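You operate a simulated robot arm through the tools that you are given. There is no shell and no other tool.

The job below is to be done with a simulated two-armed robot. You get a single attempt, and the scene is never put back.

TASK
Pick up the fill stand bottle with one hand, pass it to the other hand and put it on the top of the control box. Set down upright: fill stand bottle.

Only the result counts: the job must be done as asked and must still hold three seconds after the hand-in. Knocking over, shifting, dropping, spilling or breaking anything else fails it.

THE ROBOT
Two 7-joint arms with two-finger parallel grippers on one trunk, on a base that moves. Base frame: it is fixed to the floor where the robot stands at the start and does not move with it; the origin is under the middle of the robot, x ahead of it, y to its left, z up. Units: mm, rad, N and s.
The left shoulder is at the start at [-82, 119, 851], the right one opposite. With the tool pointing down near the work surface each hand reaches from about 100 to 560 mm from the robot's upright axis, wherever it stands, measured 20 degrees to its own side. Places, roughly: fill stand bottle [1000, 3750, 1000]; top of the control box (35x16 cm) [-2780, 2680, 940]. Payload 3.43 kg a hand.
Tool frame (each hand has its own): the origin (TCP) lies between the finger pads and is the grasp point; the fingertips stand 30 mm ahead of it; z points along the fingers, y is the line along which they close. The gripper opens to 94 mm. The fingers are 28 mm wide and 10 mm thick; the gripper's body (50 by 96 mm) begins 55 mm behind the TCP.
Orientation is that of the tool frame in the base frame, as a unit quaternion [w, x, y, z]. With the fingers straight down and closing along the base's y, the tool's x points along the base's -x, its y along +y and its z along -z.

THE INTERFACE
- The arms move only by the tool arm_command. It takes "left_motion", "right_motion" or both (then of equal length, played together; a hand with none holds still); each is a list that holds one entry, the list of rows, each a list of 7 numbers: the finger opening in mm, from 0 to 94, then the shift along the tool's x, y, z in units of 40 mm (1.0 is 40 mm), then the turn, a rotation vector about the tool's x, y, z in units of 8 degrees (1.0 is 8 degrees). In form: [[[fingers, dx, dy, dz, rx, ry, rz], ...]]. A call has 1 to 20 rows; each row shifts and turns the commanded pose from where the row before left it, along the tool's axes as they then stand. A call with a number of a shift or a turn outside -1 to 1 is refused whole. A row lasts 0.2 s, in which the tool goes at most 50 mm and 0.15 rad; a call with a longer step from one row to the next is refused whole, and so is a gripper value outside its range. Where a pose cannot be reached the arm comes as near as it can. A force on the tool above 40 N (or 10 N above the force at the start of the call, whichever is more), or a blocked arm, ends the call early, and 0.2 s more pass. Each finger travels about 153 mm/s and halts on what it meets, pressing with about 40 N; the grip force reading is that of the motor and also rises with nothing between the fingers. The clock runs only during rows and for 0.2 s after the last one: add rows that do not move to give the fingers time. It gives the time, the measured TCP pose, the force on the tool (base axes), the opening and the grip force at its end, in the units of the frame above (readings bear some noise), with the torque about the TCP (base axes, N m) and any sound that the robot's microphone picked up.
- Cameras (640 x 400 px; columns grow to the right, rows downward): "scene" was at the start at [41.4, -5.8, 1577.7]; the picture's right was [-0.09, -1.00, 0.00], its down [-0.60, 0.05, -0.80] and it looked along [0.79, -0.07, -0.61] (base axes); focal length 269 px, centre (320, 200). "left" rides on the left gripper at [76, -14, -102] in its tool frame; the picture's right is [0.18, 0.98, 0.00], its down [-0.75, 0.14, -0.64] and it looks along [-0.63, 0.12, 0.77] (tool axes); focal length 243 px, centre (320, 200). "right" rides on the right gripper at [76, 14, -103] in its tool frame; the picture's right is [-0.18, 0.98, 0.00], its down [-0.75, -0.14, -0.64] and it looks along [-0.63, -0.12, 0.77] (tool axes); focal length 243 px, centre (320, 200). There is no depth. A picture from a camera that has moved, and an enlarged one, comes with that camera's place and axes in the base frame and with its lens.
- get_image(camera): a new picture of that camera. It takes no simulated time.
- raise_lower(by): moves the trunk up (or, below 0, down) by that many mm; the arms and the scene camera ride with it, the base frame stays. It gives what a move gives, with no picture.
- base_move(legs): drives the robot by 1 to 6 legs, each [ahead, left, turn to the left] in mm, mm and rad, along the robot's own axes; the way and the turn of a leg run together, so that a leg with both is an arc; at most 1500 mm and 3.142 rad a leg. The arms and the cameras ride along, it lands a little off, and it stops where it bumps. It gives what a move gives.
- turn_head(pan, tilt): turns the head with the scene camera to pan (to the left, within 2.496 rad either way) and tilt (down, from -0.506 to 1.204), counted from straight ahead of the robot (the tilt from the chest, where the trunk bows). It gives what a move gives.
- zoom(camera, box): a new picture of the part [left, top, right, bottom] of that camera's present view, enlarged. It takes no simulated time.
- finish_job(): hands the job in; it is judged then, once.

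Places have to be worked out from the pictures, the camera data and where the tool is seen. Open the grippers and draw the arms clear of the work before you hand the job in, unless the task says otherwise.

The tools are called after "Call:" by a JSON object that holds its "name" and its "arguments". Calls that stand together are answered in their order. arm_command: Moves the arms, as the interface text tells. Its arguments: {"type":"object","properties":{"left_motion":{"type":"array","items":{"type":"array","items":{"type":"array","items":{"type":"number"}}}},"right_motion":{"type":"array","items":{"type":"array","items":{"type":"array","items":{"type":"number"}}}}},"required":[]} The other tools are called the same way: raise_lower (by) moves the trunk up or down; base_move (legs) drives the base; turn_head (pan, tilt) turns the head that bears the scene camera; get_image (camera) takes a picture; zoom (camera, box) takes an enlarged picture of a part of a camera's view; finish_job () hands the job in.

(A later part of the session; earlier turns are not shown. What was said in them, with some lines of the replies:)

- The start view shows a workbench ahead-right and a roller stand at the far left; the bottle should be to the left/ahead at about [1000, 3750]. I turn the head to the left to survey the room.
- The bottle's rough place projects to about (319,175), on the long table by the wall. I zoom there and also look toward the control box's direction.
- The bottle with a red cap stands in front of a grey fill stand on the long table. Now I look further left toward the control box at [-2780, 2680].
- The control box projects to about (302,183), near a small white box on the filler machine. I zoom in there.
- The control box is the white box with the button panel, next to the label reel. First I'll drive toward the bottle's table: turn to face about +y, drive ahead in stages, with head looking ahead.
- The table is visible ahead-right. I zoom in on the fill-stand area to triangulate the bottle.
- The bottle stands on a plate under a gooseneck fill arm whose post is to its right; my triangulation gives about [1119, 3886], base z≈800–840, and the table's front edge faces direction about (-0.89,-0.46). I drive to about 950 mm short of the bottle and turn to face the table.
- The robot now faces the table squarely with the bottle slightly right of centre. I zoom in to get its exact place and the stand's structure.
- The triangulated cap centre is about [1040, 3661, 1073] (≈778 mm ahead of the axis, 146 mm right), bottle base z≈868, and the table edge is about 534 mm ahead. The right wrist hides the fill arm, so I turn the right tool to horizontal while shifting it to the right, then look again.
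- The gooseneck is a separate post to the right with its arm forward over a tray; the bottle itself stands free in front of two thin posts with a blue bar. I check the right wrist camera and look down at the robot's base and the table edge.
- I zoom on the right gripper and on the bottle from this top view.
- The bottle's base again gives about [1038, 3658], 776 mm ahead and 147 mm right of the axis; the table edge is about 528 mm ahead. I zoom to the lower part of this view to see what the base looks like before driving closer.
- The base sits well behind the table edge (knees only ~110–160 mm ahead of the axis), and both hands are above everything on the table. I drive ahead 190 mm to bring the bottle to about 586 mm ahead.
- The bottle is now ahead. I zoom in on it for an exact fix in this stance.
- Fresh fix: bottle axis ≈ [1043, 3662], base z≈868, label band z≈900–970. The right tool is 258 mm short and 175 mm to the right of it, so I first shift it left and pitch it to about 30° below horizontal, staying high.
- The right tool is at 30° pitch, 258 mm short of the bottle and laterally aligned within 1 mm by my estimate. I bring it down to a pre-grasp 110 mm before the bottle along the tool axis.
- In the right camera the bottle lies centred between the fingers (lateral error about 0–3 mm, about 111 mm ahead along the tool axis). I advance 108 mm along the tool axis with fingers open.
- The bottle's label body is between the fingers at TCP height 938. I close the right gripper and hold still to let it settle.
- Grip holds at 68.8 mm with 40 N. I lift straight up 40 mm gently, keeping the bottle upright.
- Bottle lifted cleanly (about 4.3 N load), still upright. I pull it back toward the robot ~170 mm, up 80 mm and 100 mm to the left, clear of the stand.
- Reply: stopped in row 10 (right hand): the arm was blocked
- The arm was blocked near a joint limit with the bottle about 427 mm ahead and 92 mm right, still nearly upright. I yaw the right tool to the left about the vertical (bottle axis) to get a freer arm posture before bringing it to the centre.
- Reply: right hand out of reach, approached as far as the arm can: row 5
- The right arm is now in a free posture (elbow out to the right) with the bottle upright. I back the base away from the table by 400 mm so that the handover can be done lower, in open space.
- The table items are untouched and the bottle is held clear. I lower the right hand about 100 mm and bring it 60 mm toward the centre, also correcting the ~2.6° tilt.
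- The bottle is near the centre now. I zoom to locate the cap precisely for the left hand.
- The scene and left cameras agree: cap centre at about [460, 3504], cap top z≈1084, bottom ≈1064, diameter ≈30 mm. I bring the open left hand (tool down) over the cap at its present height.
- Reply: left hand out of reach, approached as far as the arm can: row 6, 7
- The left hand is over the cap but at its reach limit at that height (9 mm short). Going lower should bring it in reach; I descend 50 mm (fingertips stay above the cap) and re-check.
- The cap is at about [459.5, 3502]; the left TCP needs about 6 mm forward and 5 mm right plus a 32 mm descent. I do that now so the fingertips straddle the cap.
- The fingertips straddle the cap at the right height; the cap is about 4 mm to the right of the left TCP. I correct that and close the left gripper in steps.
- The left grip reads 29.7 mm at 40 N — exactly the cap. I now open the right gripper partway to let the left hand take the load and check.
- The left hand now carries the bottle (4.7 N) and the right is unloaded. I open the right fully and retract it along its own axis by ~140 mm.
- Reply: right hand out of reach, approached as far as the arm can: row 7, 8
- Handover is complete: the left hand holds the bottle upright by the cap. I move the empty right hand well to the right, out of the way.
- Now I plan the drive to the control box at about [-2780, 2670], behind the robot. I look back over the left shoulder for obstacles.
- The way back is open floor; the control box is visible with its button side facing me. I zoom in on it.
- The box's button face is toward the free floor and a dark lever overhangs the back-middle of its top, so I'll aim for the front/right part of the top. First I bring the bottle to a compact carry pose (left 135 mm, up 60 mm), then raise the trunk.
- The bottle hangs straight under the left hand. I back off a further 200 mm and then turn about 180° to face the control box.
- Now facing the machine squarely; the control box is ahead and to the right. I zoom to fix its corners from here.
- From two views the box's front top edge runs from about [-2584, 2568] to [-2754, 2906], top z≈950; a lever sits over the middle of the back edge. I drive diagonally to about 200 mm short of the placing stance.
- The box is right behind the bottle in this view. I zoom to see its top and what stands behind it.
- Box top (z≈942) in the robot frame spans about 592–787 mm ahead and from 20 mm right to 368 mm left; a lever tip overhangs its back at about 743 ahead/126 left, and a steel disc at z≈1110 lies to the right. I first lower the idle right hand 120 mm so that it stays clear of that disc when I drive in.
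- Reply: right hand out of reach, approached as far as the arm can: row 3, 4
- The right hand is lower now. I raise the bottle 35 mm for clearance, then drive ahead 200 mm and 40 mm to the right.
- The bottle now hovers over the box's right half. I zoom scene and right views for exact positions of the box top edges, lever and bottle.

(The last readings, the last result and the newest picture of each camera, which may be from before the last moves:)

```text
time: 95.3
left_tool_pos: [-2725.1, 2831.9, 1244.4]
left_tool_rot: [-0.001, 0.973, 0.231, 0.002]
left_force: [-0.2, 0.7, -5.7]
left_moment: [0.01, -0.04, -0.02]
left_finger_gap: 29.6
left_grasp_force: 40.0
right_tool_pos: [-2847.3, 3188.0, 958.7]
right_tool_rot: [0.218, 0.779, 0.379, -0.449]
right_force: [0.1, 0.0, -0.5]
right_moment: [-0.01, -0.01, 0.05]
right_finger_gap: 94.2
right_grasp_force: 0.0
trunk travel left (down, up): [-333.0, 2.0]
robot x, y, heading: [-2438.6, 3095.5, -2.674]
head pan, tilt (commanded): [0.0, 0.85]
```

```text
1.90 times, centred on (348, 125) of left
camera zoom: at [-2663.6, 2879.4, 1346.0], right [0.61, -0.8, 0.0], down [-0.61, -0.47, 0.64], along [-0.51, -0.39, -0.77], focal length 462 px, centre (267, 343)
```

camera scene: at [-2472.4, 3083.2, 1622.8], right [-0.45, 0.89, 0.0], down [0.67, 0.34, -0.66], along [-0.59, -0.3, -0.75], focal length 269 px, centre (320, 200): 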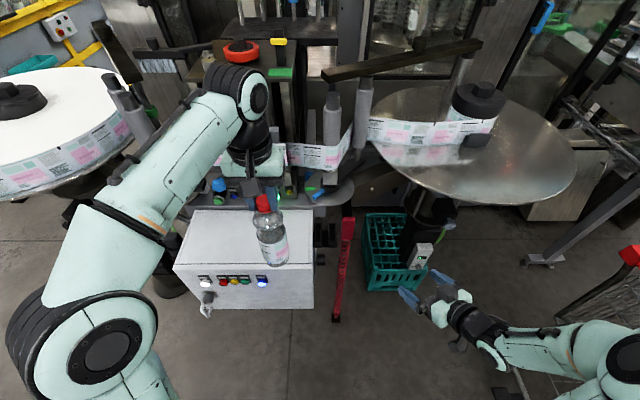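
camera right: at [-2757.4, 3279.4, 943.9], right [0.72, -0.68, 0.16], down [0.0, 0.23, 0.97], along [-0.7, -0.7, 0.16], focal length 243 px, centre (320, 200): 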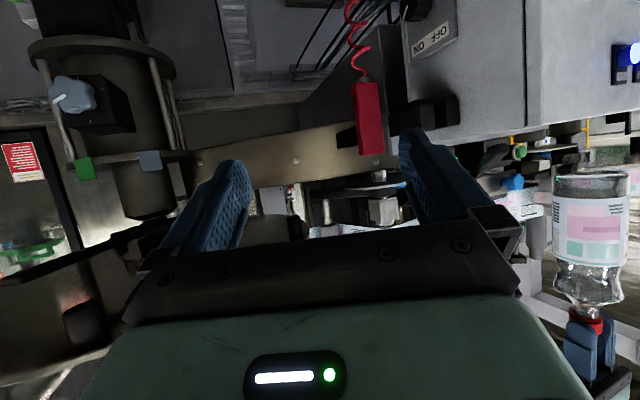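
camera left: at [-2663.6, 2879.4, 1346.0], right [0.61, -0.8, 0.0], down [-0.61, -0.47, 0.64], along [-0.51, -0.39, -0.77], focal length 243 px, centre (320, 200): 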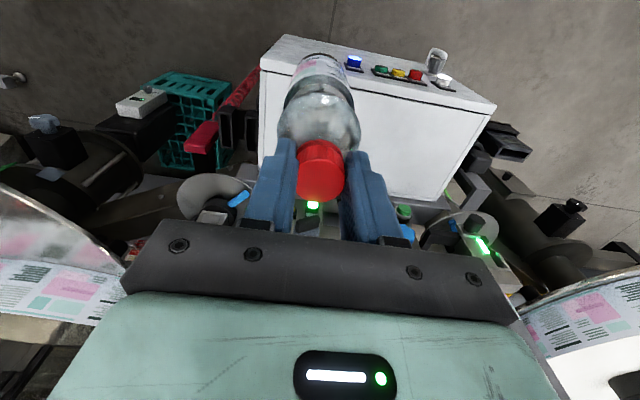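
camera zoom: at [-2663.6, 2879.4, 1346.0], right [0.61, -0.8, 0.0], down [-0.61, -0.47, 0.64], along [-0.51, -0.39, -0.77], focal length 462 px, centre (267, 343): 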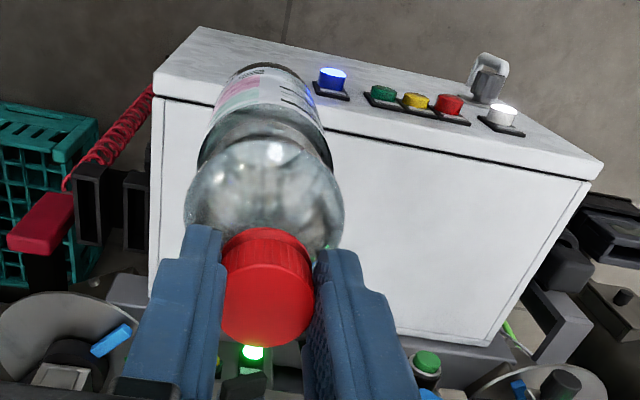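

In the current frame the box top spans 395–590 mm ahead and 18–404 mm left; the lever tip is at about 545 ahead/165 left. I'll place at roughly 75 mm behind the front edge, 95 mm left of the axis; I drive 60 mm closer first so the left arm isn't overstretched.

Call:
{"name": "base_move", "arguments": {"legs": [[60, 0, 0]]}}

Call:
{"name": "get_image", "arguments": {"camera": "scene"}}

Call:
{"name": "zoom", "arguments": {"camera": "scene", "box": [160, 190, 352, 310]}}

Call:
{"name": "zoom", "arguments": {"camera": "left", "box": [180, 20, 516, 230]}}

```text
time: 96.3
left_tool_pos: [-2776.2, 2806.5, 1244.3]
left_tool_rot: [0.0, 0.973, 0.231, 0.001]
left_force: [0.3, 0.1, -5.3]
left_moment: [0.02, -0.03, 0.01]
left_finger_gap: 29.6
left_grasp_force: 40.1
right_tool_pos: [-2899.0, 3162.0, 958.5]
right_tool_rot: [0.217, 0.78, 0.379, -0.449]
right_force: [-0.1, 1.0, 0.1]
right_moment: [0.04, 0.03, 0.04]
right_finger_gap: 94.0
right_grasp_force: 0.0
trunk travel left (down, up): [-333.0, 2.0]
robot x, y, heading: [-2494.6, 3068.4, -2.68]
head pan, tilt (commanded): [0.0, 0.85]
```

```text
taken
camera scene: at [-2523.9, 3057.4, 1622.3], right [-0.45, 0.89, 0.0], down [0.67, 0.34, -0.66], along [-0.59, -0.3, -0.75], focal length 269 px, centre (320, 200)
```

scene: 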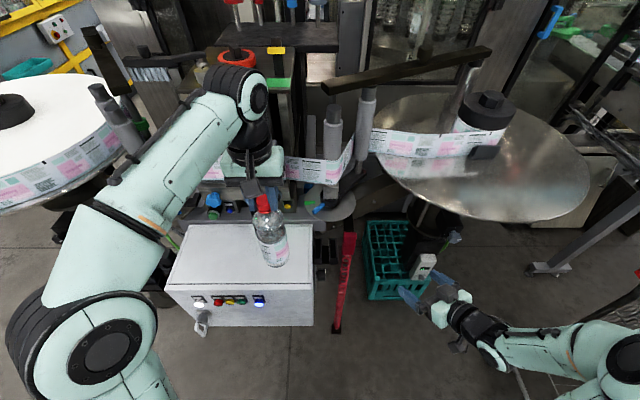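

```text
3.33 times, centred on (256, 250) of scene
camera zoom: at [-2523.9, 3057.4, 1622.3], right [-0.45, 0.89, 0.0], down [0.67, 0.34, -0.66], along [-0.59, -0.3, -0.75], focal length 898 px, centre (533, 33)
```

zoom: 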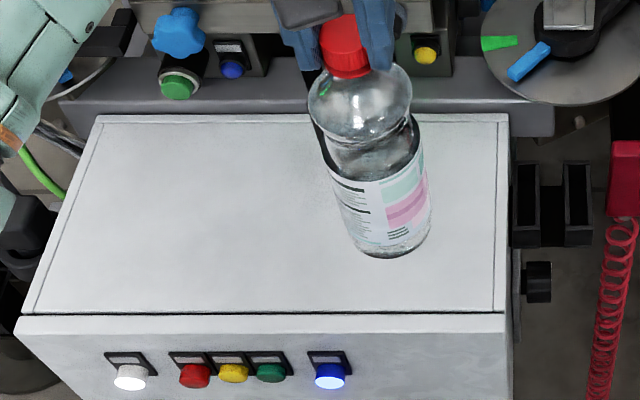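

```text
1.90 times, centred on (348, 125) of left
camera zoom: at [-2715.1, 2853.7, 1345.6], right [0.61, -0.8, 0.0], down [-0.61, -0.47, 0.64], along [-0.51, -0.39, -0.77], focal length 462 px, centre (267, 343)
```

zoom: 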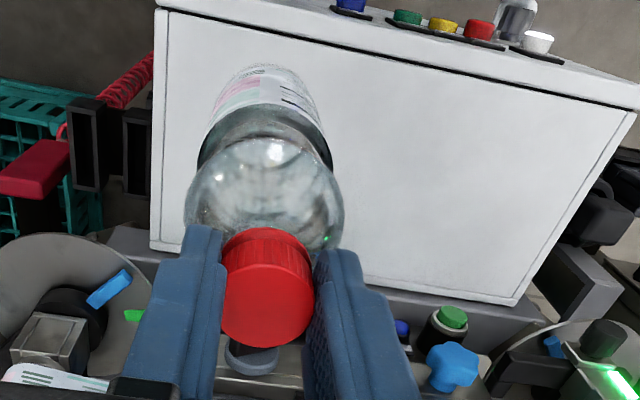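

The lever is hidden behind the bottle from both views. I check from the right-hand camera, which looks at the box from the side.

Call:
{"name": "get_image", "arguments": {"camera": "right"}}

Call:
{"name": "zoom", "arguments": {"camera": "right", "box": [440, 50, 640, 175]}}

```text
taken
camera right: at [-2808.8, 3253.7, 943.4], right [0.72, -0.68, 0.16], down [0.0, 0.23, 0.97], along [-0.7, -0.7, 0.16], focal length 243 px, centre (320, 200)
```

right: 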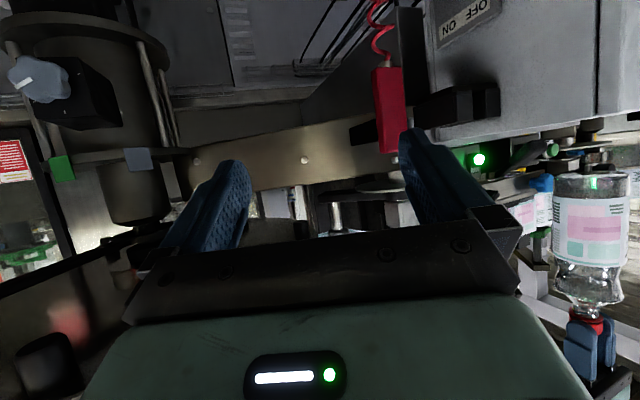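

```text
3.20 times, centred on (540, 112) of right
camera zoom: at [-2808.8, 3253.7, 943.4], right [0.72, -0.68, 0.16], down [0.0, 0.23, 0.97], along [-0.7, -0.7, 0.16], focal length 776 px, centre (-384, 480)
```

zoom: 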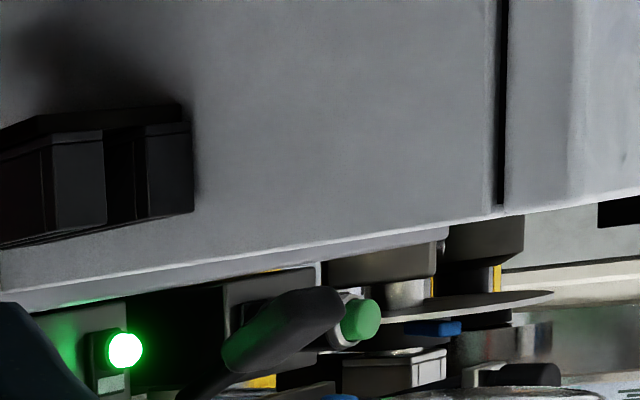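

Using two right-camera views the lever tip is at about [-2824, 2698, 976], i.e. 460 ahead/184 left in the current frame. My target (406 ahead, 97 left) leaves ~50 mm clearance. I move the bottle 37 mm ahead and 11 mm right, then check.

Call:
{"name": "arm_command", "arguments": {"left_motion": [[[10, -0.2, -0.06, 0, 0, 0, 0], [10, -0.3, -0.09, 0, 0, 0, 0], [10, -0.275, -0.08, 0, 0, 0, 0], [10, -0.15, -0.045, 0, 0, 0, 0], [10, 0, 0, 0, 0, 0, 0]]]}}

Call:
{"name": "zoom", "arguments": {"camera": "scene", "box": [160, 190, 352, 310]}}

Call:
{"name": "zoom", "arguments": {"camera": "left", "box": [180, 20, 516, 230]}}

Call:
{"name": "get_image", "arguments": {"camera": "right"}}

```text
time: 97.5
left_tool_pos: [-2814.7, 2799.8, 1243.6]
left_tool_rot: [0.0, 0.973, 0.231, 0.001]
left_force: [0.2, 0.9, -5.3]
left_moment: [0.04, 0.01, -0.02]
left_finger_gap: 29.6
left_grasp_force: 39.9
right_tool_pos: [-2900.3, 3160.7, 959.4]
right_tool_rot: [0.218, 0.779, 0.379, -0.449]
right_force: [-0.2, 0.4, 0.8]
right_moment: [0.01, 0.0, 0.0]
right_finger_gap: 94.0
right_grasp_force: 0.1
trunk travel left (down, up): [-333.0, 2.0]
robot x, y, heading: [-2494.5, 3070.2, -2.68]
head pan, tilt (commanded): [0.0, 0.85]
```

```text
3.33 times, centred on (256, 250) of scene
camera zoom: at [-2525.1, 3056.7, 1622.7], right [-0.45, 0.89, 0.0], down [0.67, 0.34, -0.66], along [-0.59, -0.3, -0.75], focal length 898 px, centre (533, 33)
```

zoom: 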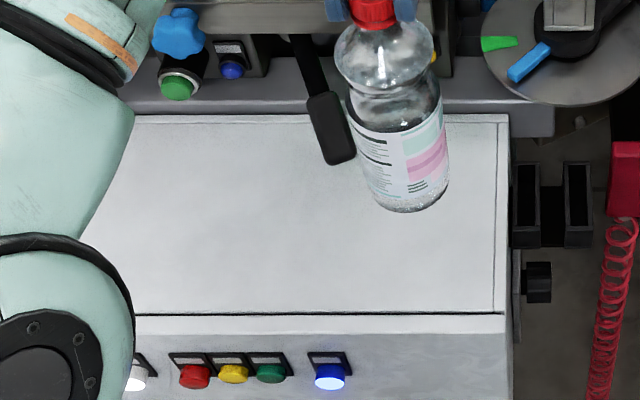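

```text
1.90 times, centred on (348, 125) of left
camera zoom: at [-2754.6, 2845.9, 1345.8], right [0.61, -0.8, 0.0], down [-0.61, -0.47, 0.64], along [-0.51, -0.39, -0.77], focal length 462 px, centre (267, 343)
```

zoom: 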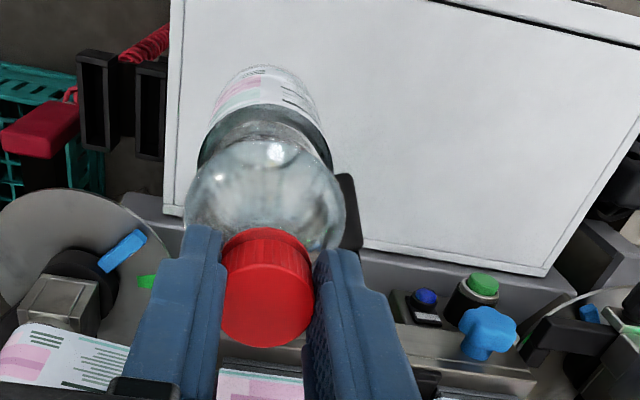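

```text
taken
camera right: at [-2810.1, 3253.0, 943.9], right [0.72, -0.68, 0.16], down [0.0, 0.23, 0.97], along [-0.7, -0.7, 0.16], focal length 243 px, centre (320, 200)
```

right: 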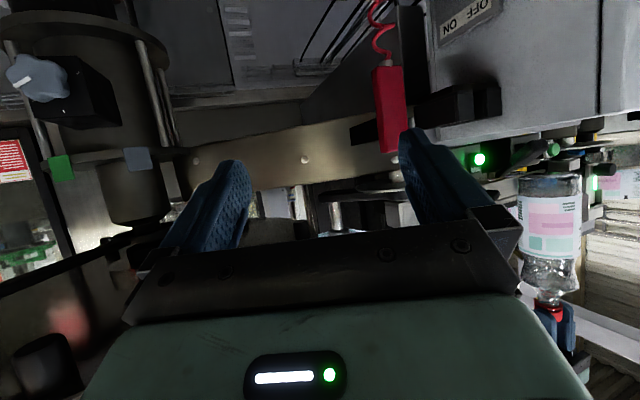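

The lever paddle is now visible to the left of the bottle, with about 35 mm clearance by my estimate. I check the full scene for the left elbow's position before lowering.

Call:
{"name": "get_image", "arguments": {"camera": "scene"}}

```text
taken
camera scene: at [-2525.1, 3056.7, 1622.7], right [-0.45, 0.89, 0.0], down [0.67, 0.34, -0.66], along [-0.59, -0.3, -0.75], focal length 269 px, centre (320, 200)
```

scene: 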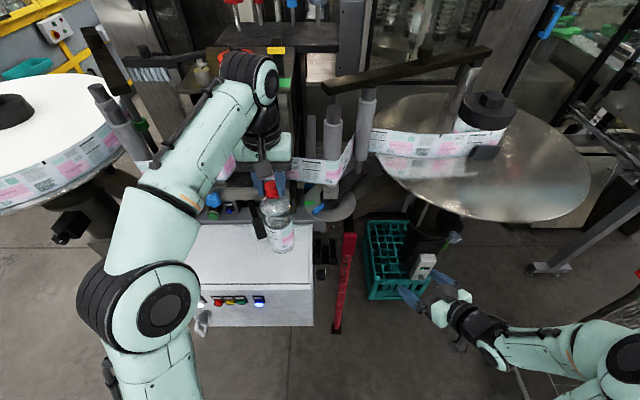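

The elbow is high (z≈1170) and well clear, and the wrist is far from the machine shelf. I lower the bottle 64 mm first, leaving roughly 10–15 mm to the box top.

Call:
{"name": "arm_command", "arguments": {"left_motion": [[[10, 0, 0, 0.15, 0, 0, 0], [10, 0, 0, 0.3, 0, 0, 0], [10, 0, 0, 0.3, 0, 0, 0], [10, 0, 0, 0.3, 0, 0, 0], [10, 0, 0, 0.25, 0, 0, 0], [10, 0, 0, 0.2, 0, 0, 0], [10, 0, 0, 0.1, 0, 0, 0], [10, 0, 0, 0, 0, 0, 0]]]}}

Call:
{"name": "zoom", "arguments": {"camera": "scene", "box": [160, 190, 352, 310]}}

Call:
{"name": "zoom", "arguments": {"camera": "right", "box": [440, 50, 640, 175]}}

```text
time: 99.3
left_tool_pos: [-2815.8, 2799.9, 1179.0]
left_tool_rot: [0.0, 0.973, 0.23, 0.0]
left_force: [-1.0, -0.3, -5.3]
left_moment: [0.06, 0.01, -0.03]
left_finger_gap: 29.5
left_grasp_force: 39.6
right_tool_pos: [-2899.1, 3162.2, 959.5]
right_tool_rot: [0.217, 0.78, 0.378, -0.449]
right_force: [0.0, 0.0, -0.2]
right_moment: [0.01, 0.0, -0.03]
right_finger_gap: 93.9
right_grasp_force: 0.1
trunk travel left (down, up): [-333.0, 2.0]
robot x, y, heading: [-2496.3, 3070.4, -2.678]
head pan, tilt (commanded): [0.0, 0.85]
```

```text
3.33 times, centred on (256, 250) of scene
camera zoom: at [-2525.1, 3056.8, 1622.7], right [-0.45, 0.89, 0.0], down [0.67, 0.34, -0.66], along [-0.59, -0.3, -0.75], focal length 898 px, centre (533, 33)
```

zoom: 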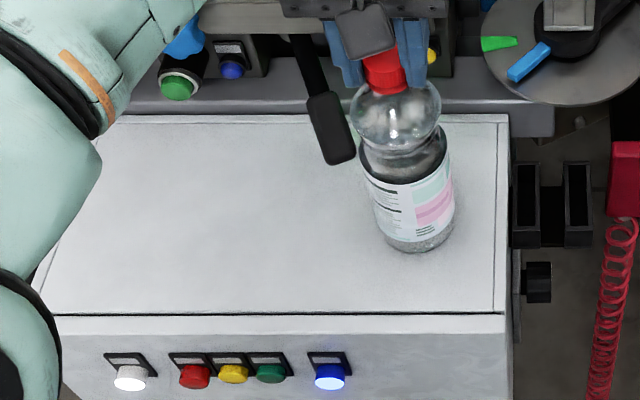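

```text
3.20 times, centred on (540, 112) of right
camera zoom: at [-2810.1, 3253.0, 943.9], right [0.72, -0.68, 0.16], down [0.0, 0.23, 0.97], along [-0.7, -0.7, 0.16], focal length 776 px, centre (-384, 480)
```

zoom: 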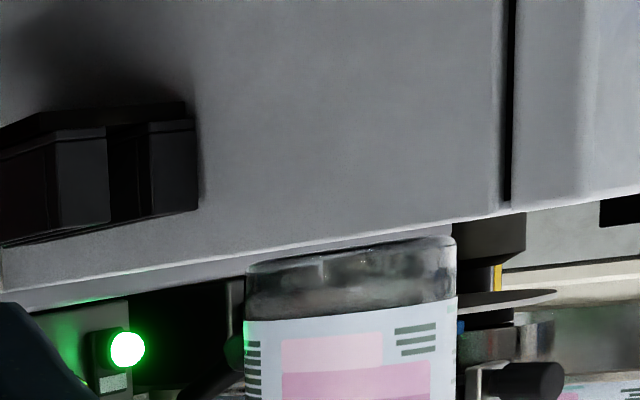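

About 12 mm remains between the bottle's base and the box top, and the bottle is well clear of the lever. I lower 8 mm more, gently.

Call:
{"name": "arm_command", "arguments": {"left_motion": [[[10, 0, 0, 0.1, 0, 0, 0], [10, 0, 0, 0.1, 0, 0, 0], [10, 0, 0, 0, 0, 0, 0]]]}}

Call:
{"name": "zoom", "arguments": {"camera": "right", "box": [440, 50, 640, 175]}}

```text
time: 100.1
left_tool_pos: [-2815.0, 2799.9, 1174.8]
left_tool_rot: [-0.002, 0.973, 0.231, -0.003]
left_force: [1.7, -0.9, 16.8]
left_moment: [-0.04, -0.19, 0.01]
left_finger_gap: 29.6
left_grasp_force: 40.0
right_tool_pos: [-2898.2, 3161.7, 959.4]
right_tool_rot: [0.219, 0.778, 0.38, -0.45]
right_force: [0.1, -0.4, 0.8]
right_moment: [0.0, 0.02, 0.04]
right_finger_gap: 93.9
right_grasp_force: 0.0
trunk travel left (down, up): [-333.0, 2.0]
robot x, y, heading: [-2496.8, 3067.8, -2.67]
head pan, tilt (commanded): [0.0, 0.85]
```

```text
3.20 times, centred on (540, 112) of right
camera zoom: at [-2809.5, 3253.4, 944.4], right [0.72, -0.68, 0.16], down [0.0, 0.23, 0.97], along [-0.7, -0.7, 0.16], focal length 776 px, centre (-384, 480)
```

zoom: 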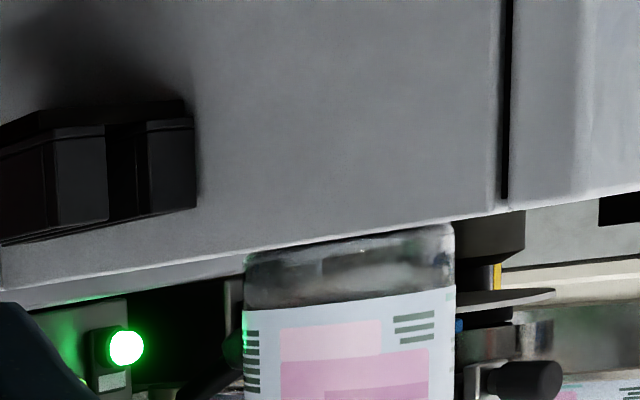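

Contact: the force reads +16.8 N, so the bottle stands on the box top (z≈952). I relieve the press by ~3 mm and check the force.

Call:
{"name": "arm_command", "arguments": {"left_motion": [[[10, 0, 0, -0.04, 0, 0, 0], [10, 0, 0, -0.035, 0, 0, 0], [10, 0, 0, 0, 0, 0, 0], [10, 0, 0, 0, 0, 0, 0]]]}}

Call:
{"name": "zoom", "arguments": {"camera": "scene", "box": [160, 190, 352, 310]}}

```text
time: 101.1
left_tool_pos: [-2815.9, 2800.6, 1175.3]
left_tool_rot: [0.0, 0.973, 0.231, 0.001]
left_force: [-2.4, 1.4, 1.8]
left_moment: [-0.05, 0.34, 0.0]
left_finger_gap: 29.8
left_grasp_force: 40.1
right_tool_pos: [-2901.1, 3162.8, 958.2]
right_tool_rot: [0.218, 0.779, 0.379, -0.449]
right_force: [-0.3, 1.2, 0.0]
right_moment: [-0.01, 0.0, -0.01]
right_finger_gap: 94.0
right_grasp_force: 0.0
trunk travel left (down, up): [-333.0, 2.0]
robot x, y, heading: [-2493.5, 3073.9, -2.675]
head pan, tilt (commanded): [0.0, 0.85]
```

```text
3.33 times, centred on (256, 250) of scene
camera zoom: at [-2524.9, 3057.3, 1622.7], right [-0.45, 0.89, 0.0], down [0.67, 0.34, -0.66], along [-0.59, -0.3, -0.75], focal length 898 px, centre (533, 33)
```

zoom: 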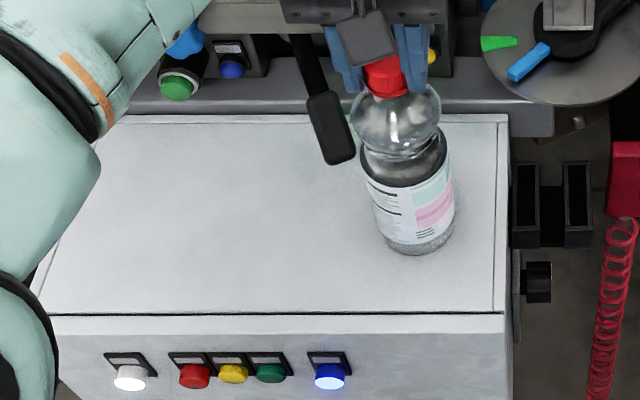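

The bottle now rests on the box with almost no press. I open the left fingers in small steps.

Call:
{"name": "arm_command", "arguments": {"left_motion": [[[29, 0, 0, 0, 0, 0, 0], [31, 0, 0, 0, 0, 0, 0], [34, 0, 0, 0, 0, 0, 0], [40, 0, 0, 0, 0, 0, 0], [55, 0, 0, 0, 0, 0, 0], [75, 0, 0, 0, 0, 0, 0], [94, 0, 0, 0, 0, 0, 0], [94, 0, 0, 0, 0, 0, 0]]]}}

Call:
{"name": "zoom", "arguments": {"camera": "scene", "box": [160, 190, 352, 310]}}

Call:
{"name": "get_image", "arguments": {"camera": "left"}}

Call:
{"name": "zoom", "arguments": {"camera": "right", "box": [440, 50, 640, 175]}}

```text
time: 102.9
left_tool_pos: [-2814.5, 2799.5, 1175.2]
left_tool_rot: [-0.001, 0.973, 0.23, 0.001]
left_force: [-0.2, -1.4, -0.4]
left_moment: [0.03, 0.01, 0.01]
left_finger_gap: 93.7
left_grasp_force: 0.0
right_tool_pos: [-2900.1, 3162.1, 958.6]
right_tool_rot: [0.218, 0.779, 0.379, -0.45]
right_force: [-0.3, 0.3, -0.2]
right_moment: [0.02, 0.0, -0.03]
right_finger_gap: 94.0
right_grasp_force: 0.0
trunk travel left (down, up): [-333.0, 2.0]
robot x, y, heading: [-2490.7, 3070.6, -2.676]
head pan, tilt (commanded): [0.0, 0.85]
```

```text
3.33 times, centred on (256, 250) of scene
camera zoom: at [-2524.8, 3057.0, 1622.7], right [-0.45, 0.89, 0.0], down [0.67, 0.34, -0.66], along [-0.59, -0.3, -0.75], focal length 898 px, centre (533, 33)
```

zoom: 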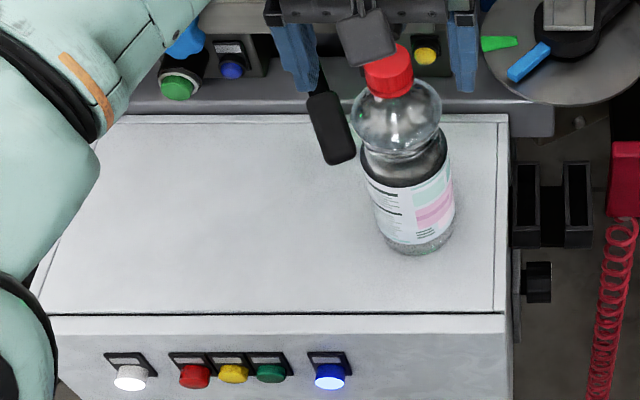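

```text
taken
camera left: at [-2753.7, 2846.5, 1277.2], right [0.61, -0.8, 0.0], down [-0.61, -0.47, 0.64], along [-0.51, -0.39, -0.77], focal length 243 px, centre (320, 200)
```

left: 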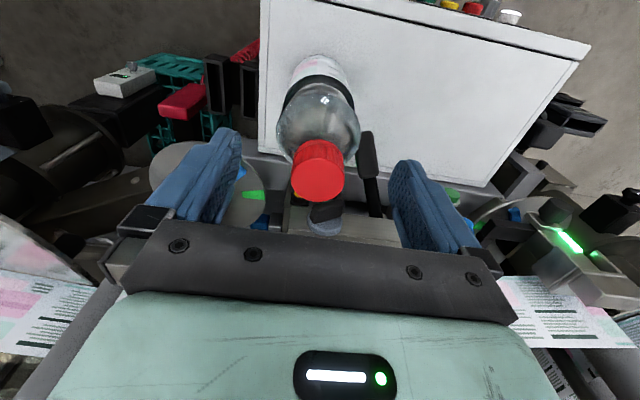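

```text
3.20 times, centred on (540, 112) of right
camera zoom: at [-2809.9, 3253.2, 943.9], right [0.72, -0.68, 0.16], down [0.0, 0.23, 0.97], along [-0.7, -0.7, 0.16], focal length 776 px, centre (-384, 480)
```

zoom: 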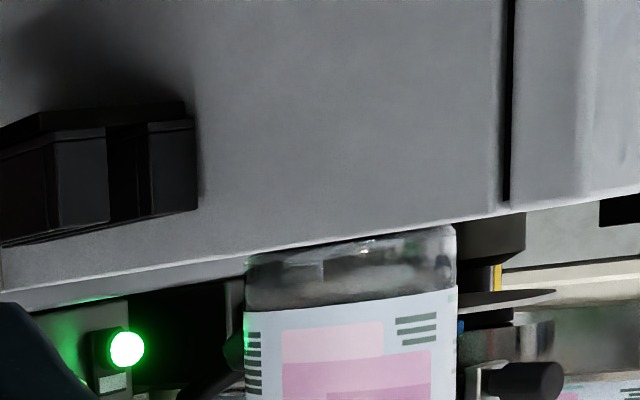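

The bottle stands by itself, upright. I raise the left hand straight up 70 mm, then check before drawing back.

Call:
{"name": "arm_command", "arguments": {"left_motion": [[[94, 0, 0, -0.15, 0, 0, 0], [94, 0, 0, -0.3, 0, 0, 0], [94, 0, 0, -0.35, 0, 0, 0], [94, 0, 0, -0.35, 0, 0, 0], [94, 0, 0, -0.35, 0, 0, 0], [94, 0, 0, -0.25, 0, 0, 0], [94, 0, 0, 0, 0, 0, 0]]]}}

Call:
{"name": "get_image", "arguments": {"camera": "scene"}}

Call:
{"name": "get_image", "arguments": {"camera": "left"}}

```text
time: 104.5
left_tool_pos: [-2813.6, 2799.2, 1244.2]
left_tool_rot: [0.0, 0.973, 0.232, 0.001]
left_force: [0.2, -0.2, 0.4]
left_moment: [0.02, 0.01, -0.02]
left_finger_gap: 94.0
left_grasp_force: 0.0
right_tool_pos: [-2899.8, 3162.5, 958.5]
right_tool_rot: [0.217, 0.78, 0.378, -0.45]
right_force: [0.0, 0.5, 0.4]
right_moment: [0.01, -0.01, 0.03]
right_finger_gap: 94.2
right_grasp_force: 0.1
trunk travel left (down, up): [-333.0, 2.0]
robot x, y, heading: [-2492.1, 3067.6, -2.675]
head pan, tilt (commanded): [0.0, 0.85]
```

```text
taken
camera scene: at [-2524.7, 3057.0, 1622.7], right [-0.45, 0.89, 0.0], down [0.67, 0.34, -0.66], along [-0.59, -0.3, -0.75], focal length 269 px, centre (320, 200)
```

scene: 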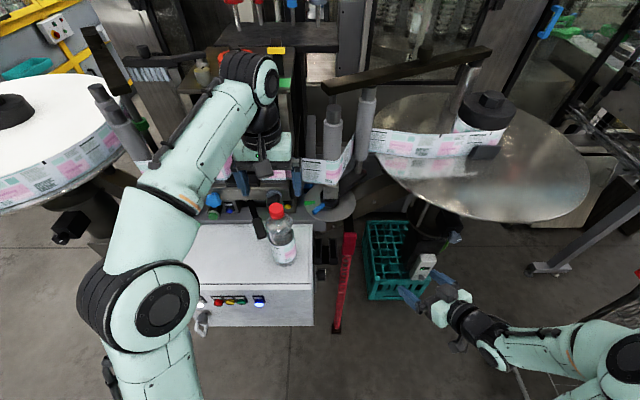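

```text
taken
camera left: at [-2754.1, 2846.7, 1346.8], right [0.61, -0.8, 0.0], down [-0.61, -0.46, 0.64], along [-0.51, -0.39, -0.77], focal length 243 px, centre (320, 200)
```

left: 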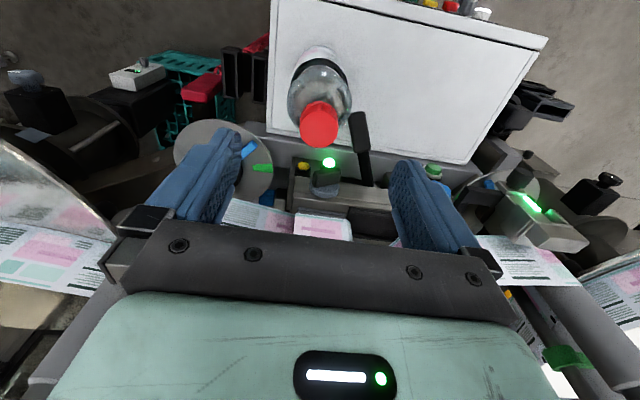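

The hand is 45 mm above the cap and clear; the bottle stands upright on the box. I back the base straight off by 350 mm and then inspect.

Call:
{"name": "base_move", "arguments": {"legs": [[-350, 0, 0]]}}

Call:
{"name": "turn_head", "arguments": {"pan": -0.1, "tilt": 0.6}}

Call:
{"name": "get_image", "arguments": {"camera": "scene"}}

Call:
{"name": "zoom", "arguments": {"camera": "scene", "box": [180, 180, 372, 300]}}

```text
time: 106.7
left_tool_pos: [-2506.4, 2955.0, 1244.7]
left_tool_rot: [0.0, 0.973, 0.23, 0.0]
left_force: [0.4, -1.1, -0.3]
left_moment: [-0.05, 0.02, 0.01]
left_finger_gap: 94.4
left_grasp_force: 0.0
right_tool_pos: [-2590.3, 3317.2, 958.9]
right_tool_rot: [0.219, 0.779, 0.379, -0.45]
right_force: [-0.5, 0.3, 0.2]
right_moment: [0.01, 0.01, -0.01]
right_finger_gap: 93.6
right_grasp_force: 0.1
trunk travel left (down, up): [-333.0, 2.0]
robot x, y, heading: [-2184.0, 3223.1, -2.674]
head pan, tilt (commanded): [0.0, 0.85]
```

```text
time: 107.5
left_tool_pos: [-2506.6, 2955.1, 1244.0]
left_tool_rot: [-0.001, 0.973, 0.23, 0.0]
left_force: [-1.1, 0.1, -0.2]
left_moment: [-0.04, -0.01, 0.0]
left_finger_gap: 94.0
left_grasp_force: 0.1
right_tool_pos: [-2590.2, 3318.6, 959.7]
right_tool_rot: [0.217, 0.779, 0.379, -0.45]
right_force: [1.0, -0.7, -0.2]
right_moment: [-0.01, -0.01, 0.0]
right_finger_gap: 93.8
right_grasp_force: 0.1
trunk travel left (down, up): [-333.0, 2.0]
robot x, y, heading: [-2183.6, 3227.5, -2.679]
head pan, tilt (commanded): [-0.099, 0.6]
```

```text
taken
camera scene: at [-2228.0, 3215.7, 1643.5], right [-0.36, 0.93, 0.0], down [0.53, 0.2, -0.82], along [-0.77, -0.29, -0.57], focal length 269 px, centre (320, 200)
```

scene: 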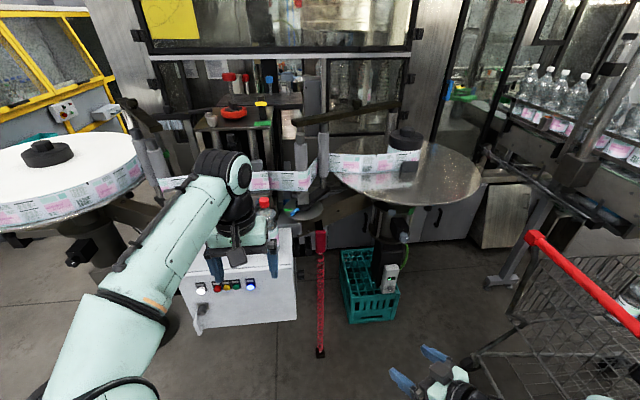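

```text
3.33 times, centred on (276, 240) of scene
camera zoom: at [-2228.0, 3215.7, 1643.5], right [-0.36, 0.93, 0.0], down [0.53, 0.2, -0.82], along [-0.77, -0.29, -0.57], focal length 898 px, centre (467, 67)
```

zoom: 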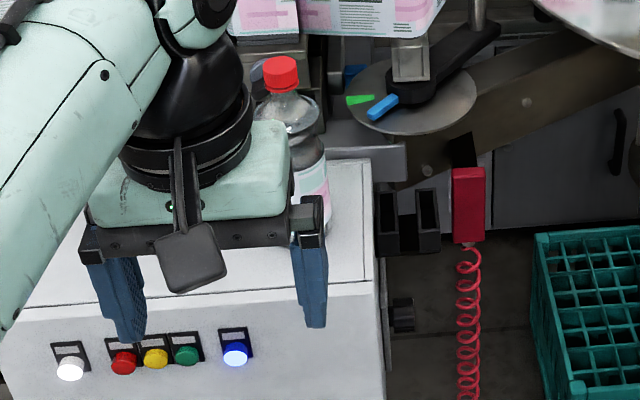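

The bottle stands upright on the box. I back off another 250 mm so that the arms are well clear and take a last look.

Call:
{"name": "base_move", "arguments": {"legs": [[-250, 0, 0]]}}

Call:
{"name": "turn_head", "arguments": {"pan": 0.1, "tilt": 0.4}}

Call:
{"name": "get_image", "arguments": {"camera": "scene"}}

Call:
{"name": "zoom", "arguments": {"camera": "scene", "box": [240, 180, 400, 280]}}

```text
time: 109.3
left_tool_pos: [-2283.4, 3067.5, 1245.2]
left_tool_rot: [0.0, 0.973, 0.229, 0.001]
left_force: [0.8, 0.1, 0.5]
left_moment: [0.01, 0.01, 0.02]
left_finger_gap: 93.9
left_grasp_force: 0.0
right_tool_pos: [-2367.7, 3429.3, 959.8]
right_tool_rot: [0.217, 0.78, 0.378, -0.45]
right_force: [-0.3, -0.5, 0.0]
right_moment: [0.0, -0.01, 0.0]
right_finger_gap: 94.0
right_grasp_force: 0.0
trunk travel left (down, up): [-333.0, 2.0]
robot x, y, heading: [-1964.7, 3336.0, -2.677]
head pan, tilt (commanded): [-0.099, 0.6]
```

```text
time: 110.0
left_tool_pos: [-2283.3, 3068.2, 1244.9]
left_tool_rot: [-0.001, 0.973, 0.229, 0.001]
left_force: [0.3, 0.2, 0.3]
left_moment: [-0.02, -0.02, -0.01]
left_finger_gap: 94.2
left_grasp_force: 0.0
right_tool_pos: [-2367.4, 3430.4, 958.1]
right_tool_rot: [0.217, 0.78, 0.378, -0.449]
right_force: [0.0, -0.1, -0.2]
right_moment: [-0.01, 0.0, 0.01]
right_finger_gap: 93.9
right_grasp_force: 0.1
trunk travel left (down, up): [-333.0, 2.0]
robot x, y, heading: [-1960.2, 3334.2, -2.678]
head pan, tilt (commanded): [0.099, 0.4]
```

```text
taken
camera scene: at [-2000.5, 3309.7, 1661.8], right [-0.53, 0.85, 0.0], down [0.33, 0.21, -0.92], along [-0.78, -0.49, -0.39], focal length 269 px, centre (320, 200)
```

scene: 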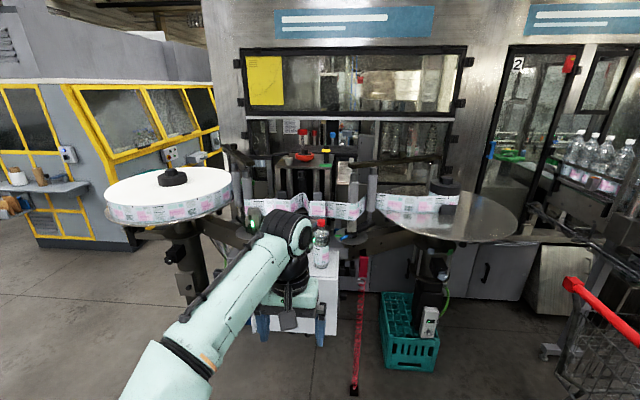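

```text
4.00 times, centred on (320, 230) of scene
camera zoom: at [-2000.5, 3309.7, 1661.8], right [-0.53, 0.85, 0.0], down [0.33, 0.21, -0.92], along [-0.78, -0.49, -0.39], focal length 1078 px, centre (320, 80)
```

zoom: 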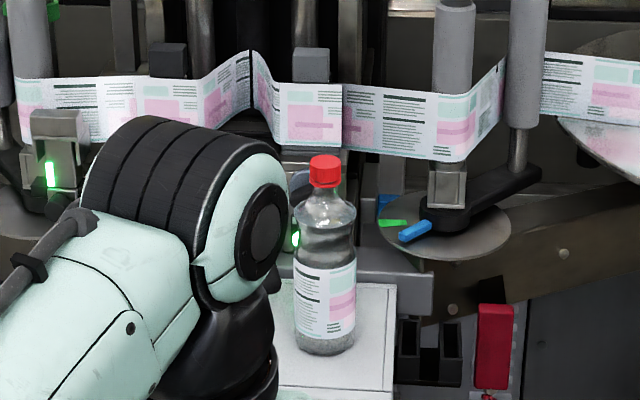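

The bottle stands upright and free on top of the control box, both grippers are open and well clear, and nothing else was disturbed. I hand the job in.

Call:
{"name": "finish_job", "arguments": {}}

```text
The job is handed in.
```

The fill stand bottle is standing upright on top of the control box, and the job is handed in. The right hand picked it off the fill stand, and the left hand took it by the cap and set it down.

- **Placement:** the bottle rests on the right half of the box top, about 70 mm back from the front edge. By my estimate it clears the overhanging lever by about 35 mm. It stood on its own after I opened the fingers, and a last picture from further back showed it still upright.
- **Other objects:** I saw nothing knocked over or shifted, either on the fill-stand table or around the control box.
- **Robot:** both grippers are open, and I backed the base off about 600 mm before handing in.
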